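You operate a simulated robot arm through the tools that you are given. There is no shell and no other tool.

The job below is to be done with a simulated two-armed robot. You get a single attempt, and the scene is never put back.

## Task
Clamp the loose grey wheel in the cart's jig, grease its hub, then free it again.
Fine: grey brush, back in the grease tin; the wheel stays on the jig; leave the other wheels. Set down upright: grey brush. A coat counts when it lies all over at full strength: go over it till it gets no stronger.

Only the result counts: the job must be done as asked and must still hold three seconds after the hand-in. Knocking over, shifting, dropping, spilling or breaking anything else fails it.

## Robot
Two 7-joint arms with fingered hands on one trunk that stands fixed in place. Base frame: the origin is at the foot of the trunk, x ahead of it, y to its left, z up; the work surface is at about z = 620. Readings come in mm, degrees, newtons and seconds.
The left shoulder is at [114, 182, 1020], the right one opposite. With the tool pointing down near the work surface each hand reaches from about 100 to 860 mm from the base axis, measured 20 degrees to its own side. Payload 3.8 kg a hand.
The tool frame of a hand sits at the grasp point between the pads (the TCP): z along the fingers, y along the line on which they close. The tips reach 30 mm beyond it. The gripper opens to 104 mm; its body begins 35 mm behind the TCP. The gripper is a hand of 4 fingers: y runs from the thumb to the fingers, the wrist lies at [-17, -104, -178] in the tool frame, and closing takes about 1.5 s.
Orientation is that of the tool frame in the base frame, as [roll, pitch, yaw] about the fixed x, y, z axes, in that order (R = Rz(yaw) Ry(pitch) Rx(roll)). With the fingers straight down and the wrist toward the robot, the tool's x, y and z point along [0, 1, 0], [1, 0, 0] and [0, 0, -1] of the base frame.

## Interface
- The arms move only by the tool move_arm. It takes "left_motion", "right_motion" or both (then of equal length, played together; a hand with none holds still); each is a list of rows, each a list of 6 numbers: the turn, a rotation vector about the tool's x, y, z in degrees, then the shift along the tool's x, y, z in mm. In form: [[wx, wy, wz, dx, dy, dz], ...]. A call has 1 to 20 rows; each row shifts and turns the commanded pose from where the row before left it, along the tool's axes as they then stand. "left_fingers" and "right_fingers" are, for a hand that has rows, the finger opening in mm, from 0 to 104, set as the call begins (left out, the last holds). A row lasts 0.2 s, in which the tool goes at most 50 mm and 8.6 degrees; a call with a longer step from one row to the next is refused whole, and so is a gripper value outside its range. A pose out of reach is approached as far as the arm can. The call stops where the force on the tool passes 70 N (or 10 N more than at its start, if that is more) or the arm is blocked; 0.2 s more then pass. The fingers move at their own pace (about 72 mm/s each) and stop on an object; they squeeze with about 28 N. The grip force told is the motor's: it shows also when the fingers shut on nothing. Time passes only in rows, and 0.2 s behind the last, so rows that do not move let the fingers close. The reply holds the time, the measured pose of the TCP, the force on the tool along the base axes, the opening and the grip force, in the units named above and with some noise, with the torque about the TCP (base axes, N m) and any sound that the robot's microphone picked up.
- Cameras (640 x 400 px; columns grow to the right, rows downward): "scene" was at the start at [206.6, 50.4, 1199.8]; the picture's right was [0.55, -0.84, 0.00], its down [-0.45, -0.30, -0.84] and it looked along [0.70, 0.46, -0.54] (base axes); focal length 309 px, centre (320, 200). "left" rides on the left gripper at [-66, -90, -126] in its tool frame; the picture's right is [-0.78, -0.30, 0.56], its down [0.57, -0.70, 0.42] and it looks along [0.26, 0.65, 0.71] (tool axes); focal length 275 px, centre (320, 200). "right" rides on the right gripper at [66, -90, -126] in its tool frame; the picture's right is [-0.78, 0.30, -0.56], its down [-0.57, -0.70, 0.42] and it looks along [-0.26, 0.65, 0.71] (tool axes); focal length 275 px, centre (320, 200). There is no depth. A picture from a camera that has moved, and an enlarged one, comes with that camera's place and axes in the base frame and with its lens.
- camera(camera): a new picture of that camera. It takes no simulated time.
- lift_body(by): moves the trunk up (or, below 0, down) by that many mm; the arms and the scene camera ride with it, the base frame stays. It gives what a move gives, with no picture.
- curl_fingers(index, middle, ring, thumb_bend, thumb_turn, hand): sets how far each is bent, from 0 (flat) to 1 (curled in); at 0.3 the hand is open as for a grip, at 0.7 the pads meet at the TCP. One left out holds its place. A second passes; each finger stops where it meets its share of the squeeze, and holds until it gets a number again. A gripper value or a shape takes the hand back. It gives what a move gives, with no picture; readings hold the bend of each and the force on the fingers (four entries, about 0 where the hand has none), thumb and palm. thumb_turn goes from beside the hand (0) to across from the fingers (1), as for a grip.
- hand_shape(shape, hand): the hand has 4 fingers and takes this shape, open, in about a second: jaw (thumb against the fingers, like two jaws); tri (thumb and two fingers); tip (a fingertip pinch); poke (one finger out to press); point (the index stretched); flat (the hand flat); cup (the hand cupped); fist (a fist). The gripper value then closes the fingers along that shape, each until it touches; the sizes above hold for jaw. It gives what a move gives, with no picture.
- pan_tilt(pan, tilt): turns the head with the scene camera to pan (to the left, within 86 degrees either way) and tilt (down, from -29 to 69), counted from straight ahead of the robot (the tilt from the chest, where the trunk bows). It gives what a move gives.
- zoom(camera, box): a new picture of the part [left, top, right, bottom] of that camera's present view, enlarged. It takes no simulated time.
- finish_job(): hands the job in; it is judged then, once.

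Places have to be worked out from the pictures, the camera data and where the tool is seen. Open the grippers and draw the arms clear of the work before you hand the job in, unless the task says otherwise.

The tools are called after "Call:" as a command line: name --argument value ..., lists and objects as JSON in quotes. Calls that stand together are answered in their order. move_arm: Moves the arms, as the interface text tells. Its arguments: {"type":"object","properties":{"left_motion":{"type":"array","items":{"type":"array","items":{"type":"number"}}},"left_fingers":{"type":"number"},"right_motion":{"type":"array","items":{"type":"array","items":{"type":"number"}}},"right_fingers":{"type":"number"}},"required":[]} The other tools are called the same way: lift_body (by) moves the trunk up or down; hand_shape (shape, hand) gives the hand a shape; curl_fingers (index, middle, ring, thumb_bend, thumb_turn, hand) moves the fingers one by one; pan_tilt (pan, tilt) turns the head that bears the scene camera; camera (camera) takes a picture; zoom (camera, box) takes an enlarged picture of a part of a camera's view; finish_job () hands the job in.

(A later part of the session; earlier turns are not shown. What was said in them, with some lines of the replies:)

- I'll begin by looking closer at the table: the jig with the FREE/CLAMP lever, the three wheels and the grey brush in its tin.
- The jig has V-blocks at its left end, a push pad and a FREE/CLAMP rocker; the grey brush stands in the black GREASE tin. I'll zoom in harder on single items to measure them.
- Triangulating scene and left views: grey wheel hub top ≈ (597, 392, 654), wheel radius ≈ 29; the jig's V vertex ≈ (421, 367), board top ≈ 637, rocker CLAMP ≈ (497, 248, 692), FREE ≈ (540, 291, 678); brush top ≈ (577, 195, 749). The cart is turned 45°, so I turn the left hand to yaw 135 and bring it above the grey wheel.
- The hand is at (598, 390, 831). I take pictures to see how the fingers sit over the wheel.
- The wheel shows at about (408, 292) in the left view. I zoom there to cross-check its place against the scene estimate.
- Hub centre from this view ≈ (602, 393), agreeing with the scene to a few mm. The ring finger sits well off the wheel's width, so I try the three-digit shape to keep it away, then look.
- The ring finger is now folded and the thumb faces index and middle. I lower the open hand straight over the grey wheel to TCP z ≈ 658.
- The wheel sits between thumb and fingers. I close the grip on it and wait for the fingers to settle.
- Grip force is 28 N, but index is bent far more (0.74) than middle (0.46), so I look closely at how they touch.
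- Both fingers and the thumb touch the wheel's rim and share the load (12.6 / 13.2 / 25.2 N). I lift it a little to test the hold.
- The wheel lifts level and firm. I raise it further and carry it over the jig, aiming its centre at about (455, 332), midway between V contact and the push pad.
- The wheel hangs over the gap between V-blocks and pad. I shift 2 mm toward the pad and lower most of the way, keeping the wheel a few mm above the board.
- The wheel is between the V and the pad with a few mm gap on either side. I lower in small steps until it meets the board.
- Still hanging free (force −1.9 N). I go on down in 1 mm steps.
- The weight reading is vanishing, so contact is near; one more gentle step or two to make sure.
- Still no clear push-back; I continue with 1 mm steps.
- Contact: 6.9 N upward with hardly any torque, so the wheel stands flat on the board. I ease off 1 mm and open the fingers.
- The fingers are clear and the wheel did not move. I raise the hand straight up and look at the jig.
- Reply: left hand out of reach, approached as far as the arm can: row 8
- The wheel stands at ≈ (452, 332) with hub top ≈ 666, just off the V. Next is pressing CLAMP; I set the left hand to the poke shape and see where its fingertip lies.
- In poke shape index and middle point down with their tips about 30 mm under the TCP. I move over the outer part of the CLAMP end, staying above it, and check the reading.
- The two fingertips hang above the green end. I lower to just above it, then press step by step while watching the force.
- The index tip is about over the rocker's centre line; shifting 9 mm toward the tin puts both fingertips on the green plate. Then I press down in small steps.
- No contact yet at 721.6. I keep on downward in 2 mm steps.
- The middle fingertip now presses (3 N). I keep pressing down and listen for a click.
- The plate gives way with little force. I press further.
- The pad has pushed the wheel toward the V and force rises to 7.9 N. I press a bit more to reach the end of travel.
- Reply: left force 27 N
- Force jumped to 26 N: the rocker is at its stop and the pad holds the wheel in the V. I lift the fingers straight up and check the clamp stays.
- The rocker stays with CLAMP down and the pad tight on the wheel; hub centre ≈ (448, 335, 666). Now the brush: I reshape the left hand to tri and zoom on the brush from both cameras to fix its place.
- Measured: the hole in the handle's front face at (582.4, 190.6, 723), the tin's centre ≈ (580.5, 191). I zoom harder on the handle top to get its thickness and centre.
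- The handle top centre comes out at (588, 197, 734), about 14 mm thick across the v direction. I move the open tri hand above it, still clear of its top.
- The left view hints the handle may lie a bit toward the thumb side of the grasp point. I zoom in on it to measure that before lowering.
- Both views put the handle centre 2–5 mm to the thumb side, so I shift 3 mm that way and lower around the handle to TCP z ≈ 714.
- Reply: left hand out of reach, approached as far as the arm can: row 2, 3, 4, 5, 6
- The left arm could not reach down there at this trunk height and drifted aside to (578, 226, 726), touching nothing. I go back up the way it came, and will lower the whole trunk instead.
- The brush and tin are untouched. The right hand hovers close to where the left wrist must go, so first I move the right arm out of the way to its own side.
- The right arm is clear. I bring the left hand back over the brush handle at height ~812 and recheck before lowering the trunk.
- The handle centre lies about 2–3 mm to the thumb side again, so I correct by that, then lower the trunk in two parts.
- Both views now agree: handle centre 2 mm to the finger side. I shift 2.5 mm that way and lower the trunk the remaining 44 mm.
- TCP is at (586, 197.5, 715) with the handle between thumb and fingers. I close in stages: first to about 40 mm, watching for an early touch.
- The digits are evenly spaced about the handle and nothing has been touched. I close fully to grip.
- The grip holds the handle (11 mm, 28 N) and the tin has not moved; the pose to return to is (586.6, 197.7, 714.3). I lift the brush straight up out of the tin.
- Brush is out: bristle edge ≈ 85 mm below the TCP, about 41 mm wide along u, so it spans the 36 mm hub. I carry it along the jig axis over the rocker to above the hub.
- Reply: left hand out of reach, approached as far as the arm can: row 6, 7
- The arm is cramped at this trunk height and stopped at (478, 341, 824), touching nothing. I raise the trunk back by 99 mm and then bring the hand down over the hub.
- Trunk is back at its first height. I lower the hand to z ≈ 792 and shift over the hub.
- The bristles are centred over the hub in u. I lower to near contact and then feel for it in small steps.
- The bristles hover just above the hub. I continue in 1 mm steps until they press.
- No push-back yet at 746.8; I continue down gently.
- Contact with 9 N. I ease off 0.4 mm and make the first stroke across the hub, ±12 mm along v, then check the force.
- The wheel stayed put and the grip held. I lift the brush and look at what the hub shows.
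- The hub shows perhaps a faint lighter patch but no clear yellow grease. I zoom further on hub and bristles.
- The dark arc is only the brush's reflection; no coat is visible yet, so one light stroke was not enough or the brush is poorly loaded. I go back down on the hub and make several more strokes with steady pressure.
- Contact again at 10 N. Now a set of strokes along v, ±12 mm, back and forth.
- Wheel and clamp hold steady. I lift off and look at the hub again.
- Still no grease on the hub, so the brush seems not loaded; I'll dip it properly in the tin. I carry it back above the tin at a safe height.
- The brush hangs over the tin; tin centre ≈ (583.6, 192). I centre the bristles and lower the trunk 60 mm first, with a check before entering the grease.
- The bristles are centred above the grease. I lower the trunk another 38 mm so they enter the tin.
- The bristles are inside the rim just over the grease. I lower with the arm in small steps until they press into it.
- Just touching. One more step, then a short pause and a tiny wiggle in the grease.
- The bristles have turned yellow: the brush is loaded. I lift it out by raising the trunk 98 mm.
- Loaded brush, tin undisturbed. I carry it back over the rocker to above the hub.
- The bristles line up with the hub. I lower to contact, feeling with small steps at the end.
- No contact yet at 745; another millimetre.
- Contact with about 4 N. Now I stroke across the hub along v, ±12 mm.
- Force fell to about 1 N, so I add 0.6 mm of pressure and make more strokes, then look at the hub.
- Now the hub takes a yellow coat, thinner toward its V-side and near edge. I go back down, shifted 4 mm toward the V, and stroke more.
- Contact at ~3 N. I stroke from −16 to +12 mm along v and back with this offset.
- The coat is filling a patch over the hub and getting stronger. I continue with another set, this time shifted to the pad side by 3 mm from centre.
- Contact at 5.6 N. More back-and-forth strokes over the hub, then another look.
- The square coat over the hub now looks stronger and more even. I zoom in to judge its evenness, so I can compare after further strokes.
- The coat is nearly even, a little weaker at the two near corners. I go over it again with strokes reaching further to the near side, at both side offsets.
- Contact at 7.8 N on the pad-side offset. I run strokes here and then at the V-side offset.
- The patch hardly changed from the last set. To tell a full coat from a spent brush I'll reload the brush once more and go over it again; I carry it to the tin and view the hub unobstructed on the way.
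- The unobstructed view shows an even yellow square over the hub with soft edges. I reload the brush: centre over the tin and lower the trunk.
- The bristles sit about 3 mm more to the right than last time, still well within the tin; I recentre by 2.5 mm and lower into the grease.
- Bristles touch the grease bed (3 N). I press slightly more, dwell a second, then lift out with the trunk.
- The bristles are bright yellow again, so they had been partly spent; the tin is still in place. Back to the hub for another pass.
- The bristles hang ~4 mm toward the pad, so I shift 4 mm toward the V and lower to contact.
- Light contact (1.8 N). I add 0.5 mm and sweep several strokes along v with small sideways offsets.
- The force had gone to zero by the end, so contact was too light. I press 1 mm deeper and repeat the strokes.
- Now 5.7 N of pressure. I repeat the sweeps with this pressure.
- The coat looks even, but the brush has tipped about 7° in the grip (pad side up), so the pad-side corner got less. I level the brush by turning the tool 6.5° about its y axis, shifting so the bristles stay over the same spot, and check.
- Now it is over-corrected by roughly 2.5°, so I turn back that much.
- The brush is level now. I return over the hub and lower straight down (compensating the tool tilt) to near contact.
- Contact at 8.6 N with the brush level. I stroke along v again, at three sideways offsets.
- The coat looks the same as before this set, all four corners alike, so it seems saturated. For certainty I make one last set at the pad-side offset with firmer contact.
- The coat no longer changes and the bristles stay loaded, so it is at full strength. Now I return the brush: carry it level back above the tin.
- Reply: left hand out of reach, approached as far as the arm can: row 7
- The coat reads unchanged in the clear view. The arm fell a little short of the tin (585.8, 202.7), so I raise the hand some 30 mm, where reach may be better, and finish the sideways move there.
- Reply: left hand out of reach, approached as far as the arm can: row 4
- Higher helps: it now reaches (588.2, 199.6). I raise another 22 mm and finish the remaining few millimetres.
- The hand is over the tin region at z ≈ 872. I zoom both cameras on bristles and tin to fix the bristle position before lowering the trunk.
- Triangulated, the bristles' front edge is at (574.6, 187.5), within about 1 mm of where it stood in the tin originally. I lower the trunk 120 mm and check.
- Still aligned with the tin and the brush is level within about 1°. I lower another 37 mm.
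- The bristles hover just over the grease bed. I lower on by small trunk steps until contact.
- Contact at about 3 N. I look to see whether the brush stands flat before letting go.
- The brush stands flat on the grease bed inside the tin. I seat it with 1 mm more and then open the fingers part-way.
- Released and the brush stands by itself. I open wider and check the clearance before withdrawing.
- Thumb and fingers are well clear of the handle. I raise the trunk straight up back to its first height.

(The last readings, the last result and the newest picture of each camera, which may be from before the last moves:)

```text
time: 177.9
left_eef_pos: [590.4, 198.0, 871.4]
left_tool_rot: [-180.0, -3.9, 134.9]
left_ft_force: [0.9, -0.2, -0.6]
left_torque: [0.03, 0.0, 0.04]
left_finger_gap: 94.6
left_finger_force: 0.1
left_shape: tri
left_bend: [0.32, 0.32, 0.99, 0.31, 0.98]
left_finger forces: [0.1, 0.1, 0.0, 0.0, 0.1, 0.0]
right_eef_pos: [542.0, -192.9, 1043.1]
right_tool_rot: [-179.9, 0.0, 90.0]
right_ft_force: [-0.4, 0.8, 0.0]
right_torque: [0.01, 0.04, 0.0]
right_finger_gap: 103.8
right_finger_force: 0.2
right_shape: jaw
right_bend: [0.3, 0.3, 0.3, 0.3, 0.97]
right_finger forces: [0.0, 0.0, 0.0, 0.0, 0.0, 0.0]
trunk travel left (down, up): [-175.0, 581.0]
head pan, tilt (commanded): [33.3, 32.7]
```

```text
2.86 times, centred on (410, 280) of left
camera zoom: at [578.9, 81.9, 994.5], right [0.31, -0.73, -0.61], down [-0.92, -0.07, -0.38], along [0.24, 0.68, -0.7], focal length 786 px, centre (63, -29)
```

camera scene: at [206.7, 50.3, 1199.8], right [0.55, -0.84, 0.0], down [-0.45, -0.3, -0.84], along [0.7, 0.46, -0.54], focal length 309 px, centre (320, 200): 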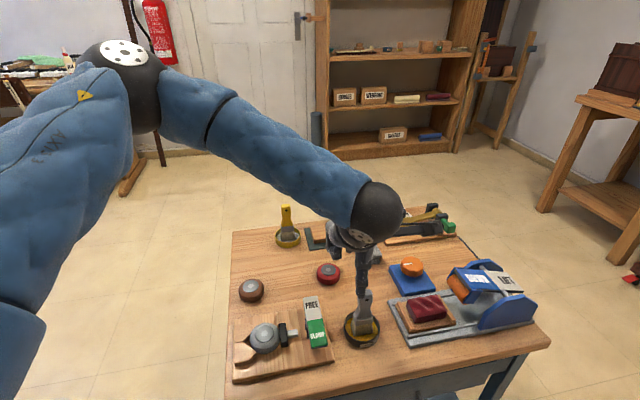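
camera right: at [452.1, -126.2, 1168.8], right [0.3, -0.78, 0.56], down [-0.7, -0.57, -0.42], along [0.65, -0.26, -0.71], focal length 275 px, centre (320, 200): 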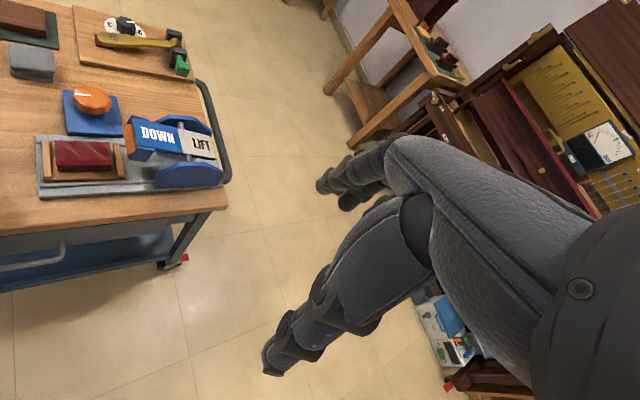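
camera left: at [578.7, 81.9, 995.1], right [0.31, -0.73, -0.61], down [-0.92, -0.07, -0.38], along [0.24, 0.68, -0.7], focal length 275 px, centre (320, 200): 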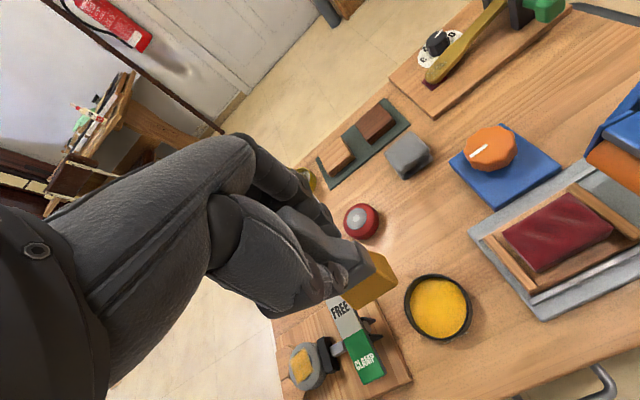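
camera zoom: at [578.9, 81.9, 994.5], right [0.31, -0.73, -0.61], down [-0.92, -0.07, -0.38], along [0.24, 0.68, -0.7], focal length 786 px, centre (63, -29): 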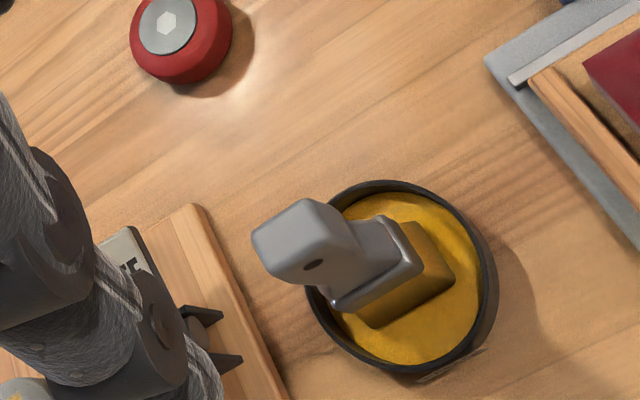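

The brush stands upright in the tin, as it did at first, and the tin has not shifted. Next is FREE: I level the hand, move over the rocker's raised FREE end and turn to yaw 45 so the folded thumb will hang clear of the plate.

Call:
move_arm --left_motion '[[0, -4, 0, 0, 0, -5], [0, 0, 0, 33, 10, 0], [0, 0, 0, 33, 10, 0], [0, 0, 0, 33, 10, 0], [0, 0, 8.2, 0, 0, 0], [0, 0, 8.2, 0, 0, 0], [0, 0, 8.2, 0, 0, 0], [0, 0, 8.2, 0, 0, 0], [0, 0, 8.2, 0, 0, 0], [0, 0, 8.2, 0, 0, 0], [0, 0, 8.2, 0, 0, 0], [0, 0, 8.2, 0, 0, 0], [0, 0, 8.2, 0, 0, 0], [0, 0, 8.2, 0, 0, 0], [0, 0, 8, 0, 0, 0], [0, 0, 0, 0, 0, 0]]'

Call:
hand_shape --hand "left" --shape "poke"

Call:
camera --camera "left"

Call:
camera --camera "scene"

```text
time: 181.3
left_eef_pos: [541.5, 289.1, 878.3]
left_tool_rot: [179.9, 0.2, 45.0]
left_ft_force: [-0.6, -0.1, 1.3]
left_torque: [-0.01, 0.05, 0.0]
left_finger_gap: 94.6
left_finger_force: 0.1
left_shape: tri
left_bend: [0.32, 0.32, 0.99, 0.31, 0.98]
left_finger forces: [0.0, 0.0, 0.1, 0.0, 0.0, 0.0]
right_eef_pos: [541.9, -191.7, 1044.0]
right_tool_rot: [-180.0, 0.1, 90.0]
right_ft_force: [0.2, 0.1, 0.0]
right_torque: [-0.01, 0.01, -0.02]
right_finger_gap: 103.8
right_finger_force: 0.1
right_shape: jaw
right_bend: [0.3, 0.3, 0.3, 0.3, 0.97]
right_finger forces: [0.0, 0.0, 0.1, 0.1, 0.1, 0.1]
trunk travel left (down, up): [-175.0, 581.0]
head pan, tilt (commanded): [33.3, 32.7]
```

```text
time: 182.2
left_eef_pos: [540.5, 289.8, 876.7]
left_tool_rot: [179.9, 0.1, 44.9]
left_ft_force: [0.2, -0.3, -0.1]
left_torque: [-0.02, 0.0, -0.01]
left_finger_gap: 0.0
left_finger_force: 0.0
left_shape: poke
left_bend: [0.7, 0.7, 0.99, 1.0, 1.0]
left_finger forces: [0.0, 0.0, 0.0, 0.0, 0.0, 0.1]
right_eef_pos: [540.8, -191.8, 1044.5]
right_tool_rot: [180.0, 0.0, 90.0]
right_ft_force: [-0.5, -0.1, -0.2]
right_torque: [0.03, 0.0, -0.02]
right_finger_gap: 104.1
right_finger_force: 0.0
right_shape: jaw
right_bend: [0.3, 0.3, 0.3, 0.3, 0.97]
right_finger forces: [0.1, 0.0, 0.1, 0.0, 0.0, 0.0]
trunk travel left (down, up): [-175.0, 581.0]
head pan, tilt (commanded): [33.3, 32.7]
```

```text
taken
camera left: at [430.6, 306.2, 1004.4], right [-0.76, -0.34, -0.56], down [-0.09, 0.9, -0.43], along [0.65, -0.27, -0.71], focal length 275 px, centre (320, 200)
```

left: 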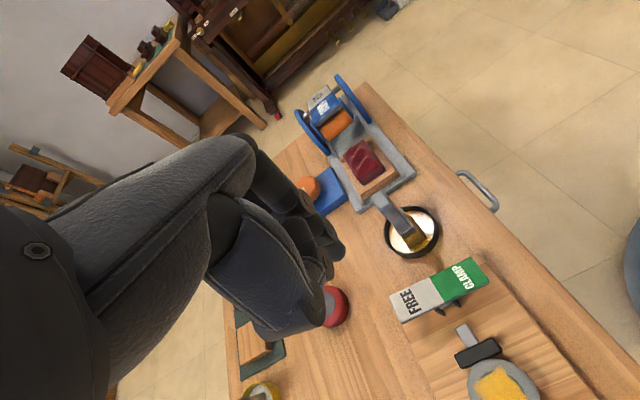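

```text
taken
camera scene: at [206.7, 50.3, 1199.8], right [0.55, -0.84, 0.0], down [-0.45, -0.3, -0.84], along [0.7, 0.46, -0.54], focal length 309 px, centre (320, 200)
```

scene: 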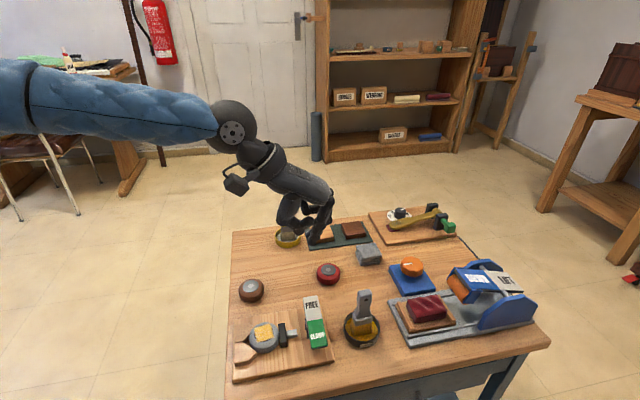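

The hand now comes from the left with a clear view. I shift 10 mm along the plate and lower to just above the FREE end.

Call:
move_arm --left_motion '[[0, 0, 0, -10, 0, 10], [0, 0, 0, 0, 0, 35], [0, 0, 0, 0, 0, 35], [0, 0, 0, 0, 0, 30], [0, 0, 0, 0, 0, 20], [0, 0, 0, 0, 0, 10], [0, 0, 0, 0, 0, 0]]'

Call:
zoom --camera "scene" --box '[230, 230, 370, 370]'

Call:
zoom --camera "left" --box '[260, 180, 460, 360]'

```text
time: 183.8
left_eef_pos: [532.9, 284.4, 736.7]
left_tool_rot: [179.9, 0.2, 44.9]
left_ft_force: [-0.4, 0.2, -1.1]
left_torque: [-0.01, -0.01, 0.01]
left_finger_gap: 0.0
left_finger_force: 0.1
left_shape: poke
left_bend: [0.7, 0.7, 0.99, 1.0, 1.0]
left_finger forces: [0.0, 0.0, 0.0, 0.0, 0.0, 0.1]
right_eef_pos: [542.6, -192.1, 1044.3]
right_tool_rot: [180.0, 0.0, 90.0]
right_ft_force: [0.8, -0.4, -0.4]
right_torque: [-0.02, -0.02, 0.0]
right_finger_gap: 103.7
right_finger_force: 0.1
right_shape: jaw
right_bend: [0.3, 0.3, 0.3, 0.3, 0.97]
right_finger forces: [0.1, 0.1, 0.0, 0.0, 0.1, 0.0]
trunk travel left (down, up): [-175.0, 581.0]
head pan, tilt (commanded): [33.3, 32.7]
```

```text
2.86 times, centred on (300, 300) of scene
camera zoom: at [206.6, 50.3, 1199.8], right [0.55, -0.84, 0.0], down [-0.45, -0.3, -0.84], along [0.7, 0.46, -0.54], focal length 883 px, centre (377, -86)
```

zoom: 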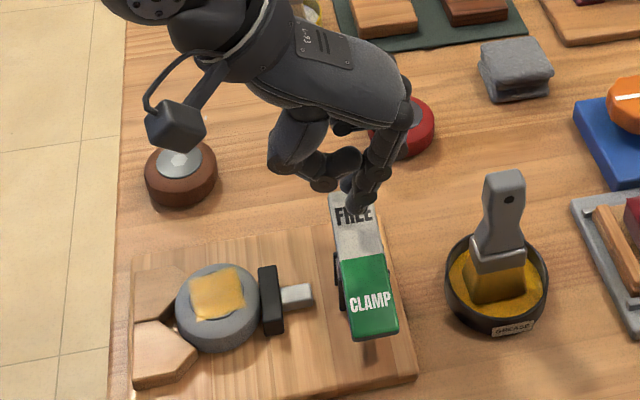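

```text
2.22 times, centred on (360, 270) of left
camera zoom: at [422.8, 301.3, 863.0], right [-0.76, -0.34, -0.56], down [-0.09, 0.9, -0.43], along [0.65, -0.27, -0.71], focal length 612 px, centre (231, 44)
```

zoom: 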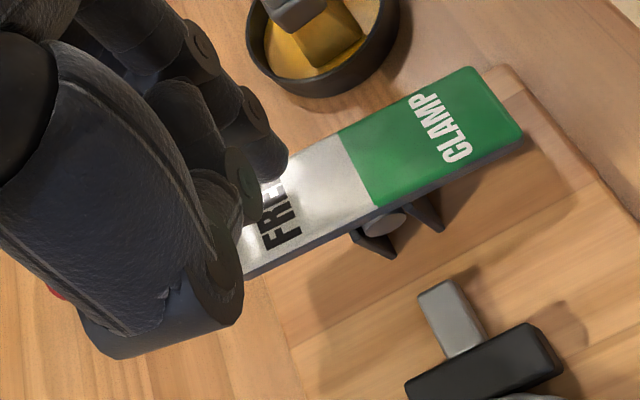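

The index tip is over the plate at about 16 mm from the pivot, the middle tip further out. I centre by 3 mm and press down stepwise.

Call:
move_arm --left_motion '[[0, 0, 0, 2, -3, 3], [0, 0, 0, 0, 0, 3], [0, 0, 0, 0, 0, 2], [0, 0, 0, 0, 0, 2], [0, 0, 0, 0, 0, 2], [0, 0, 0, 0, 0, 2], [0, 0, 0, 0, 0, 0]]'

```text
time: 185.4
left_eef_pos: [531.4, 286.4, 722.8]
left_tool_rot: [179.9, 0.2, 44.9]
left_ft_force: [-0.3, 0.3, 1.1]
left_torque: [-0.01, 0.01, -0.01]
left_finger_gap: 0.2
left_finger_force: 0.0
left_shape: poke
left_bend: [0.7, 0.7, 0.99, 1.0, 1.0]
left_finger forces: [0.0, 0.0, 0.0, 0.0, 0.0, 0.0]
right_eef_pos: [542.0, -192.4, 1043.3]
right_tool_rot: [-179.9, 0.0, 90.0]
right_ft_force: [-0.1, 0.9, -0.1]
right_torque: [0.0, -0.01, -0.01]
right_finger_gap: 103.6
right_finger_force: 0.0
right_shape: jaw
right_bend: [0.3, 0.3, 0.3, 0.3, 0.97]
right_finger forces: [0.0, 0.0, 0.0, 0.1, 0.0, 0.1]
trunk travel left (down, up): [-175.0, 581.0]
head pan, tilt (commanded): [33.3, 32.7]
```

No contact yet at 722.8; I go on down in 2 mm steps.

Call:
move_arm --left_motion '[[0, 0, 0, 0, 0, 2], [0, 0, 0, 0, 0, 2], [0, 0, 0, 0, 0, 2], [0, 0, 0, 0, 0, 2], [0, 0, 0, 0, 0, 0]]'

Call:
zoom --camera "scene" --box '[240, 270, 350, 370]'

```text
time: 186.6
left_eef_pos: [532.2, 286.4, 716.1]
left_tool_rot: [179.9, 0.2, 44.8]
left_ft_force: [0.4, -0.9, -0.7]
left_torque: [0.02, 0.04, -0.02]
left_finger_gap: 0.1
left_finger_force: 0.0
left_shape: poke
left_bend: [0.7, 0.7, 0.99, 1.0, 1.0]
left_finger forces: [0.0, 0.0, 0.1, 0.0, 0.0, 0.0]
right_eef_pos: [542.4, -192.9, 1044.3]
right_tool_rot: [-180.0, 0.1, 89.9]
right_ft_force: [0.5, -1.0, 0.3]
right_torque: [0.04, 0.02, -0.01]
right_finger_gap: 103.5
right_finger_force: 0.1
right_shape: jaw
right_bend: [0.3, 0.3, 0.3, 0.3, 0.97]
right_finger forces: [0.0, 0.1, 0.1, 0.0, 0.0, 0.0]
trunk travel left (down, up): [-175.0, 581.0]
head pan, tilt (commanded): [33.3, 32.7]
```

```text
4.00 times, centred on (295, 320) of scene
camera zoom: at [206.7, 50.3, 1199.8], right [0.55, -0.84, 0.0], down [-0.45, -0.3, -0.84], along [0.7, 0.46, -0.54], focal length 1237 px, centre (420, -280)
```

zoom: 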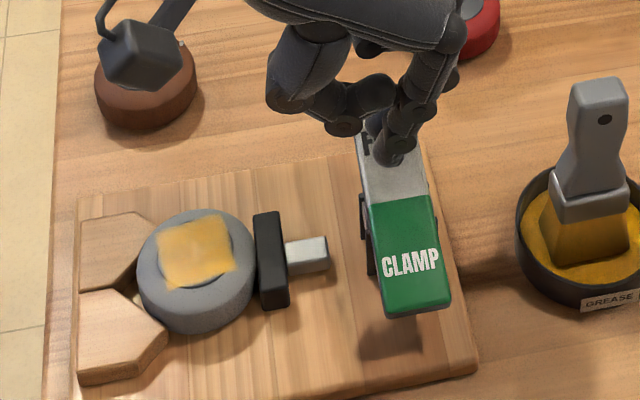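

Call:
move_arm --left_motion '[[0, 0, 0, 0, 0, 2], [0, 0, 0, 0, 0, 2], [0, 0, 0, 0, 0, 2], [0, 0, 0, 0, 0, 0]]'

```text
time: 187.6
left_eef_pos: [532.8, 285.6, 708.9]
left_tool_rot: [179.9, 0.1, 44.9]
left_ft_force: [-0.5, 0.8, 0.9]
left_torque: [-0.02, 0.01, 0.01]
left_finger_gap: 0.1
left_finger_force: 0.0
left_shape: poke
left_bend: [0.7, 0.7, 0.99, 1.0, 1.0]
left_finger forces: [0.0, 1.1, 0.0, 0.1, 0.1, 0.1]
right_eef_pos: [541.9, -191.1, 1042.8]
right_tool_rot: [179.9, 0.0, 90.0]
right_ft_force: [-1.1, -0.1, 0.3]
right_torque: [0.01, 0.01, 0.01]
right_finger_gap: 103.5
right_finger_force: 0.0
right_shape: jaw
right_bend: [0.3, 0.3, 0.3, 0.3, 0.97]
right_finger forces: [0.0, 0.0, 0.0, 0.0, 0.0, 0.0]
trunk travel left (down, up): [-175.0, 581.0]
head pan, tilt (commanded): [33.3, 32.7]
```

The middle finger now touches (1.1 N). I press on.

Call:
move_arm --left_motion '[[0, 0, 0, 0, 0, 2], [0, 0, 0, 0, 0, 2], [0, 0, 0, 0, 0, 2], [0, 0, 0, 0, 0, 2], [0, 0, 0, 0, 0, 0]]'

Call:
zoom --camera "scene" --box '[240, 270, 350, 370]'

```text
time: 188.8
left_eef_pos: [531.9, 285.0, 704.8]
left_tool_rot: [179.7, -0.1, 44.9]
left_ft_force: [-2.1, 2.3, 20.3]
left_torque: [-0.09, 0.2, -0.02]
left_finger_gap: 0.0
left_finger_force: 0.1
left_shape: poke
left_bend: [0.7, 0.7, 0.99, 1.0, 1.0]
left_finger forces: [20.2, 0.0, 0.0, 0.0, 0.0, 0.0]
right_eef_pos: [540.5, -193.3, 1045.1]
right_tool_rot: [179.9, 0.0, 90.0]
right_ft_force: [-0.3, 0.9, -0.5]
right_torque: [0.01, -0.01, 0.0]
right_finger_gap: 103.9
right_finger_force: 0.1
right_shape: jaw
right_bend: [0.3, 0.3, 0.3, 0.3, 0.97]
right_finger forces: [0.1, 0.0, 0.0, 0.0, 0.0, 0.0]
trunk travel left (down, up): [-175.0, 581.0]
head pan, tilt (commanded): [33.3, 32.7]
```

```text
4.00 times, centred on (295, 320) of scene
camera zoom: at [204.7, 49.7, 1200.5], right [0.55, -0.84, 0.0], down [-0.45, -0.3, -0.84], along [0.7, 0.46, -0.54], focal length 1237 px, centre (420, -280)
```

zoom: 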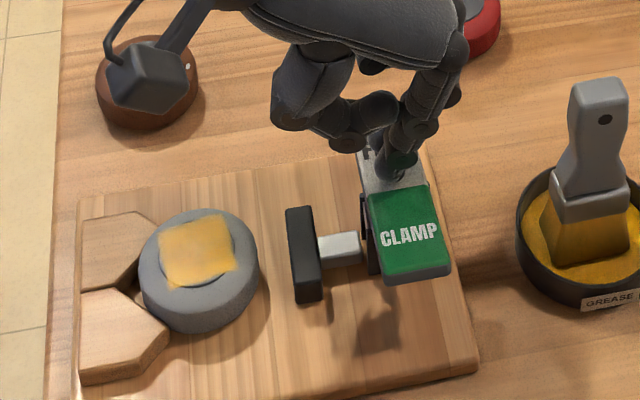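

The pad has drawn back and the CLAMP end is up: the wheel is free (20 N at the stop). I lift the fingers away.

Call:
move_arm --left_motion '[[0, 0, 0, 0, 0, -3], [0, 0, 0, 0, 0, -10], [0, 0, 0, 0, 0, -25], [0, 0, 0, 0, 0, -40], [0, 0, 0, 0, 0, -40], [0, 0, 0, 0, 0, -40], [0, 0, 0, 0, 0, -10], [0, 0, 0, 0, 0, 0]]'

Call:
zoom --camera "scene" --box '[225, 270, 395, 385]'

Call:
zoom --camera "scene" --box '[254, 318, 282, 346]'

```text
time: 190.6
left_eef_pos: [532.9, 284.7, 871.2]
left_tool_rot: [179.9, 0.1, 44.8]
left_ft_force: [-0.3, 0.2, 0.1]
left_torque: [0.0, -0.02, 0.05]
left_finger_gap: 0.1
left_finger_force: 0.0
left_shape: poke
left_bend: [0.7, 0.7, 0.99, 1.0, 1.0]
left_finger forces: [0.1, 0.0, 0.0, 0.0, 0.0, 0.1]
right_eef_pos: [540.9, -191.8, 1044.1]
right_tool_rot: [-179.9, 0.0, 89.9]
right_ft_force: [0.4, 0.5, -0.9]
right_torque: [0.04, -0.03, -0.03]
right_finger_gap: 103.5
right_finger_force: 0.0
right_shape: jaw
right_bend: [0.3, 0.3, 0.3, 0.3, 0.97]
right_finger forces: [0.0, 0.0, 0.0, 0.0, 0.0, 0.0]
trunk travel left (down, up): [-175.0, 581.0]
head pan, tilt (commanded): [33.3, 32.7]
```

```text
3.48 times, centred on (310, 328) of scene
camera zoom: at [206.7, 50.3, 1199.8], right [0.55, -0.84, 0.0], down [-0.45, -0.3, -0.84], along [0.7, 0.46, -0.54], focal length 1075 px, centre (355, -244)
```

zoom: 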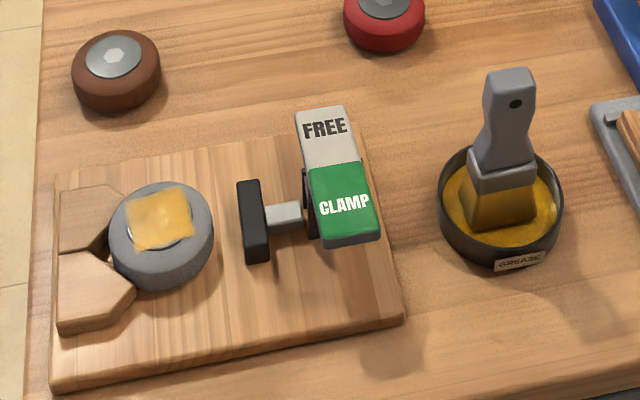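

```text
14.29 times, centred on (268, 332) of scene
camera zoom: at [206.7, 50.3, 1199.8], right [0.55, -0.84, 0.0], down [-0.45, -0.3, -0.84], along [0.7, 0.46, -0.54], focal length 4416 px, centre (1063, -1686)
```

zoom: 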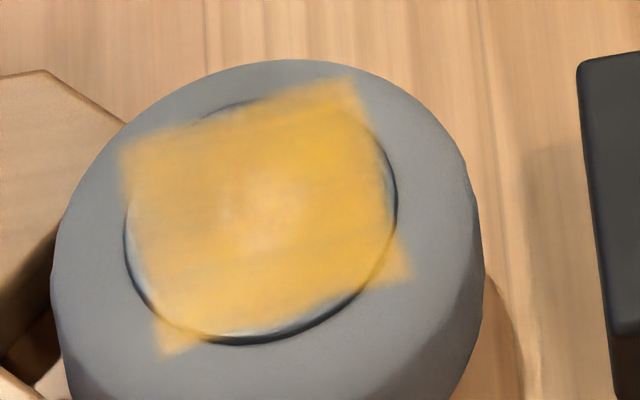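

The jig is open, the wheel rests on it, and the brush stands in its tin. I withdraw the left hand to its starting place, open, and then inspect everything in clear light.

Call:
move_arm --left_motion '[[0, 0, 0, 0, 0, -40], [0, 0, 0, 0, 0, -40], [0, 0, 0, 0, -40, -20], [0, 0, 0, 0, -40, 0], [0, 0, 0, 0, -40, 0], [0, 0, 0, 0, -40, 0], [0, 0, 0, 0, -40, 0], [0, 0, 0, 0, -30, 0], [0, 0, -7.5, 0, 0, 0], [0, 0, -7.5, 0, 0, 0], [0, 0, -7.5, 0, 0, 0], [0, 0, -7.5, 0, 0, 0], [0, 0, -7.5, 0, 0, 0], [0, 0, -7.5, 0, 0, 0], [0, 0, 0, 0, 0, 0]]'

Call:
hand_shape --hand "left" --shape "jaw"

Call:
camera --camera "scene"

Call:
zoom --camera "scene" --box '[254, 318, 282, 346]'

Call:
zoom --camera "scene" --box '[225, 270, 395, 385]'

Call:
camera --camera "left"

```text
time: 193.8
left_eef_pos: [369.6, 448.7, 968.8]
left_tool_rot: [180.0, 0.2, 90.0]
left_ft_force: [0.4, -0.2, -0.6]
left_torque: [0.02, -0.01, -0.04]
left_finger_gap: 0.0
left_finger_force: 0.1
left_shape: poke
left_bend: [0.7, 0.7, 0.99, 1.0, 1.0]
left_finger forces: [0.1, 0.0, 0.1, 0.1, 0.0, 0.0]
right_eef_pos: [541.7, -192.5, 1044.0]
right_tool_rot: [180.0, 0.0, 89.9]
right_ft_force: [0.4, 0.1, 0.4]
right_torque: [0.03, 0.0, 0.01]
right_finger_gap: 103.8
right_finger_force: 0.0
right_shape: jaw
right_bend: [0.3, 0.3, 0.3, 0.3, 0.97]
right_finger forces: [0.1, 0.0, 0.1, 0.0, 0.0, 0.0]
trunk travel left (down, up): [-175.0, 581.0]
head pan, tilt (commanded): [33.3, 32.7]
```

```text
time: 194.7
left_eef_pos: [370.9, 449.4, 968.9]
left_tool_rot: [-179.9, 0.2, 89.9]
left_ft_force: [-1.0, 0.2, 0.1]
left_torque: [0.0, 0.0, -0.02]
left_finger_gap: 103.7
left_finger_force: 0.1
left_shape: jaw
left_bend: [0.3, 0.3, 0.3, 0.3, 0.97]
left_finger forces: [0.0, 0.0, 0.0, 0.0, 0.0, 0.0]
right_eef_pos: [541.7, -191.9, 1043.9]
right_tool_rot: [179.9, 0.1, 90.0]
right_ft_force: [-0.3, 0.5, 0.3]
right_torque: [0.04, -0.02, 0.0]
right_finger_gap: 103.6
right_finger_force: 0.0
right_shape: jaw
right_bend: [0.3, 0.3, 0.3, 0.3, 0.97]
right_finger forces: [0.1, 0.0, 0.1, 0.0, 0.0, 0.1]
trunk travel left (down, up): [-175.0, 581.0]
head pan, tilt (commanded): [33.3, 32.7]
```

```text
taken
camera scene: at [206.6, 50.3, 1199.8], right [0.55, -0.84, 0.0], down [-0.45, -0.3, -0.84], along [0.7, 0.46, -0.54], focal length 309 px, centre (320, 200)
```

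scene: 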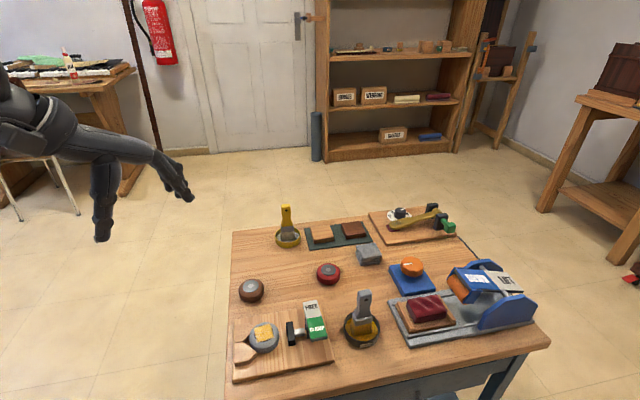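

```text
14.29 times, centred on (268, 332) of scene
camera zoom: at [206.6, 50.3, 1199.8], right [0.55, -0.84, 0.0], down [-0.45, -0.3, -0.84], along [0.7, 0.46, -0.54], focal length 4416 px, centre (1063, -1686)
```

zoom: 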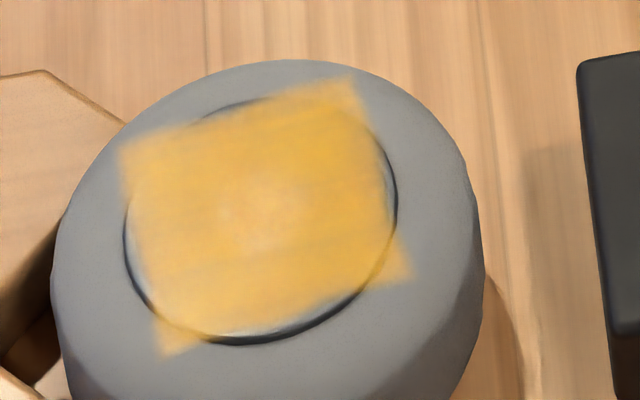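

```text
3.48 times, centred on (310, 328) of scene
camera zoom: at [206.6, 50.3, 1199.8], right [0.55, -0.84, 0.0], down [-0.45, -0.3, -0.84], along [0.7, 0.46, -0.54], focal length 1075 px, centre (355, -244)
```

zoom: 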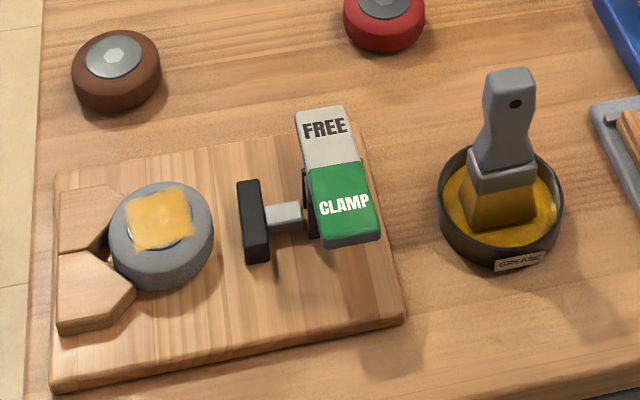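

```text
taken
camera left: at [280.2, 382.9, 1095.9], right [-0.3, -0.78, -0.56], down [-0.7, 0.57, -0.43], along [0.65, 0.26, -0.71], focal length 275 px, centre (320, 200)
```

left: 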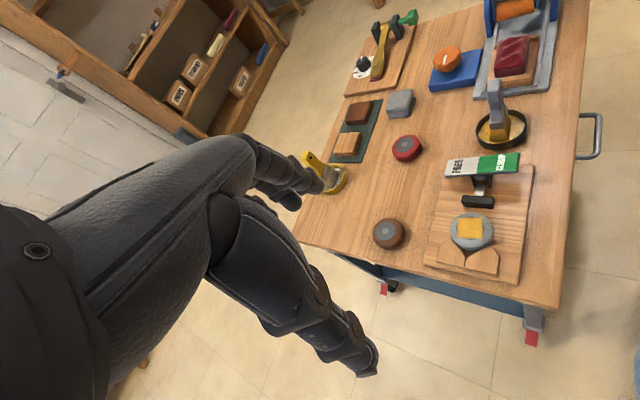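

Everything else looks as at the start. I take one more close look at the coat from the left camera's angle and at the brush.

Call:
zoom --camera "left" --box '[445, 205, 500, 255]'

Call:
zoom --camera "left" --box '[460, 70, 540, 160]'

Call:
zoom --camera "scene" --box '[335, 280, 390, 355]'

```text
8.00 times, centred on (472, 230) of left
camera zoom: at [280.2, 382.9, 1095.9], right [-0.3, -0.78, -0.56], down [-0.7, 0.57, -0.43], along [0.65, 0.26, -0.71], focal length 2202 px, centre (-900, -40)
```

zoom: 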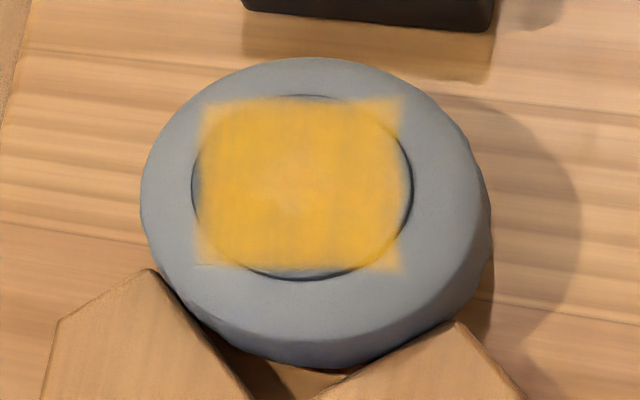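

```text
4.44 times, centred on (500, 115) of left
camera zoom: at [280.2, 382.9, 1095.9], right [-0.3, -0.78, -0.56], down [-0.7, 0.57, -0.43], along [0.65, 0.26, -0.71], focal length 1224 px, centre (-480, 578)
```

zoom: 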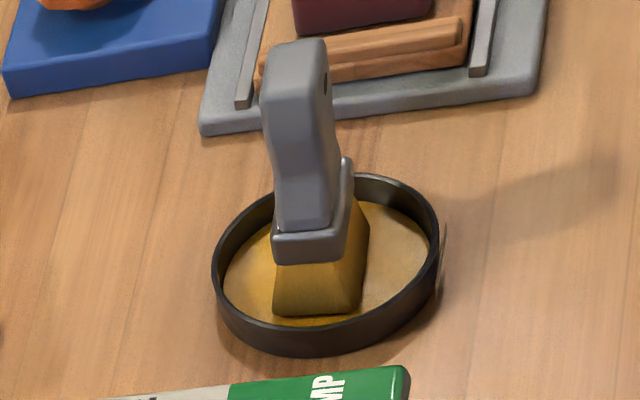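

```text
5.33 times, centred on (362, 318) of scene
camera zoom: at [206.6, 50.3, 1199.8], right [0.55, -0.84, 0.0], down [-0.45, -0.3, -0.84], along [0.7, 0.46, -0.54], focal length 1649 px, centre (93, -427)
```

zoom: 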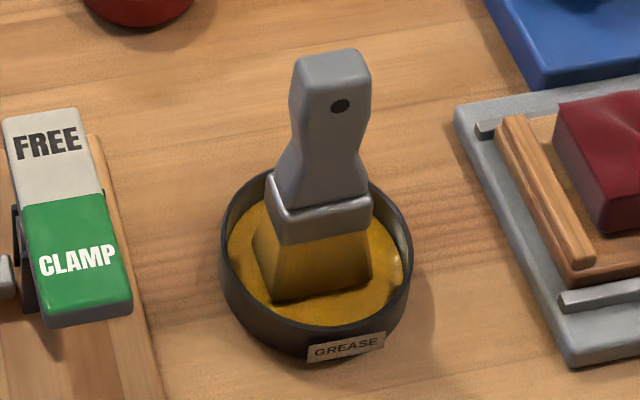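

The coat looks even from here, though the far (left) edge may be a touch paler than the near one. I zoom in more to compare the edges.

Call:
zoom --camera "left" --box '[456, 212, 486, 240]'

Call:
zoom --camera "scene" --box '[256, 320, 276, 342]'

```text
14.29 times, centred on (471, 226) of left
camera zoom: at [280.2, 382.9, 1095.9], right [-0.3, -0.78, -0.56], down [-0.7, 0.57, -0.43], along [0.65, 0.26, -0.71], focal length 3932 px, centre (-1837, -171)
```

zoom: 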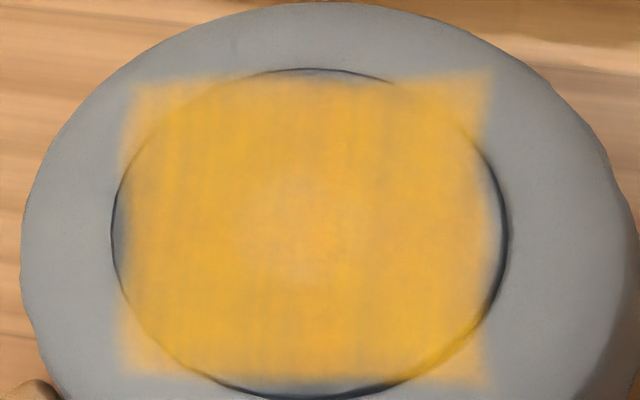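

```text
16.00 times, centred on (266, 331) of scene
camera zoom: at [206.6, 50.3, 1199.8], right [0.55, -0.84, 0.0], down [-0.45, -0.3, -0.84], along [0.7, 0.46, -0.54], focal length 4946 px, centre (1184, -1896)
```

zoom: 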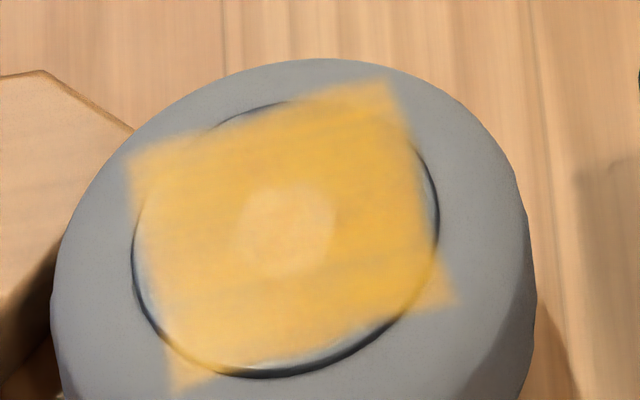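

Interior is uniform and translucent; I check the far-side edge even closer for weaker cells.

Call:
zoom --camera "left" --box '[459, 214, 473, 232]'

Call:
zoom --camera "left" --box '[470, 214, 484, 232]'

Call:
zoom --camera "scene" --box '[258, 322, 274, 334]'

```text
16.00 times, centred on (466, 223) of left
camera zoom: at [280.2, 382.9, 1095.9], right [-0.3, -0.78, -0.56], down [-0.7, 0.57, -0.43], along [0.65, 0.26, -0.71], focal length 4404 px, centre (-2016, -168)
```

zoom: 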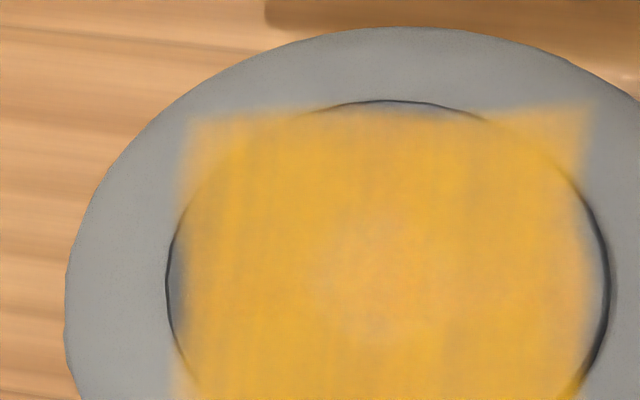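

```text
16.00 times, centred on (477, 223) of left
camera zoom: at [280.2, 382.9, 1095.9], right [-0.3, -0.78, -0.56], down [-0.7, 0.57, -0.43], along [0.65, 0.26, -0.71], focal length 4404 px, centre (-2192, -168)
```

zoom: 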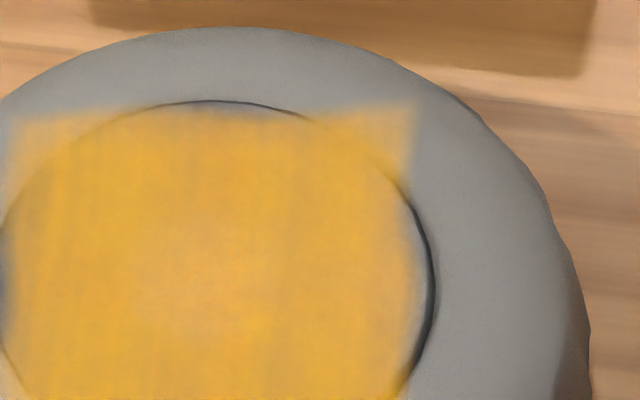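

```text
16.00 times, centred on (266, 328) of scene
camera zoom: at [206.6, 50.3, 1199.8], right [0.55, -0.84, 0.0], down [-0.45, -0.3, -0.84], along [0.7, 0.46, -0.54], focal length 4946 px, centre (1184, -1848)
```

zoom: 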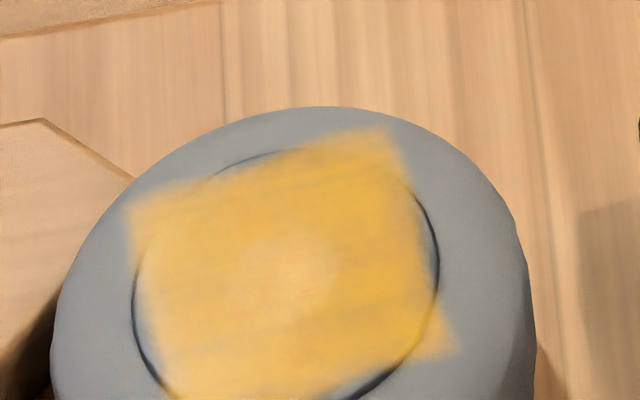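

The paler corners are only where the patch overlaps the tyre rim; inside the hub the coat is uniform. The wheel lies free on the jig, the brush stands upright in the grease tin, nothing else has moved, and both open hands are clear, so I hand the job in.

Call:
finish_job

```text
The job is handed in.
```

The job is handed in; no verdict came back. The grey wheel was clamped in the jig, its hub greased, and the clamp opened again.

- **Wheel:** it rests on the jig in front of the V-blocks, with the pad drawn back and the rocker in the FREE position.
- **Coat:** I went over the hub several times and reloaded the brush once, until further strokes made no visible difference. The coat is a square patch. It looks even inside the hub and paler only where its corners overlap the tyre. The hub still shows faintly through it, so I judged full strength only by eye.
- **Brush:** the grey brush stands upright in the grease tin, close to where it was at the start.
- **Everything else:** the other wheels, the tin and the remaining items look unmoved in the final pictures. Both hands are open and clear of the table.

The first strokes left no grease because the brush was dry, so I pressed it into the tin to load it before going on.
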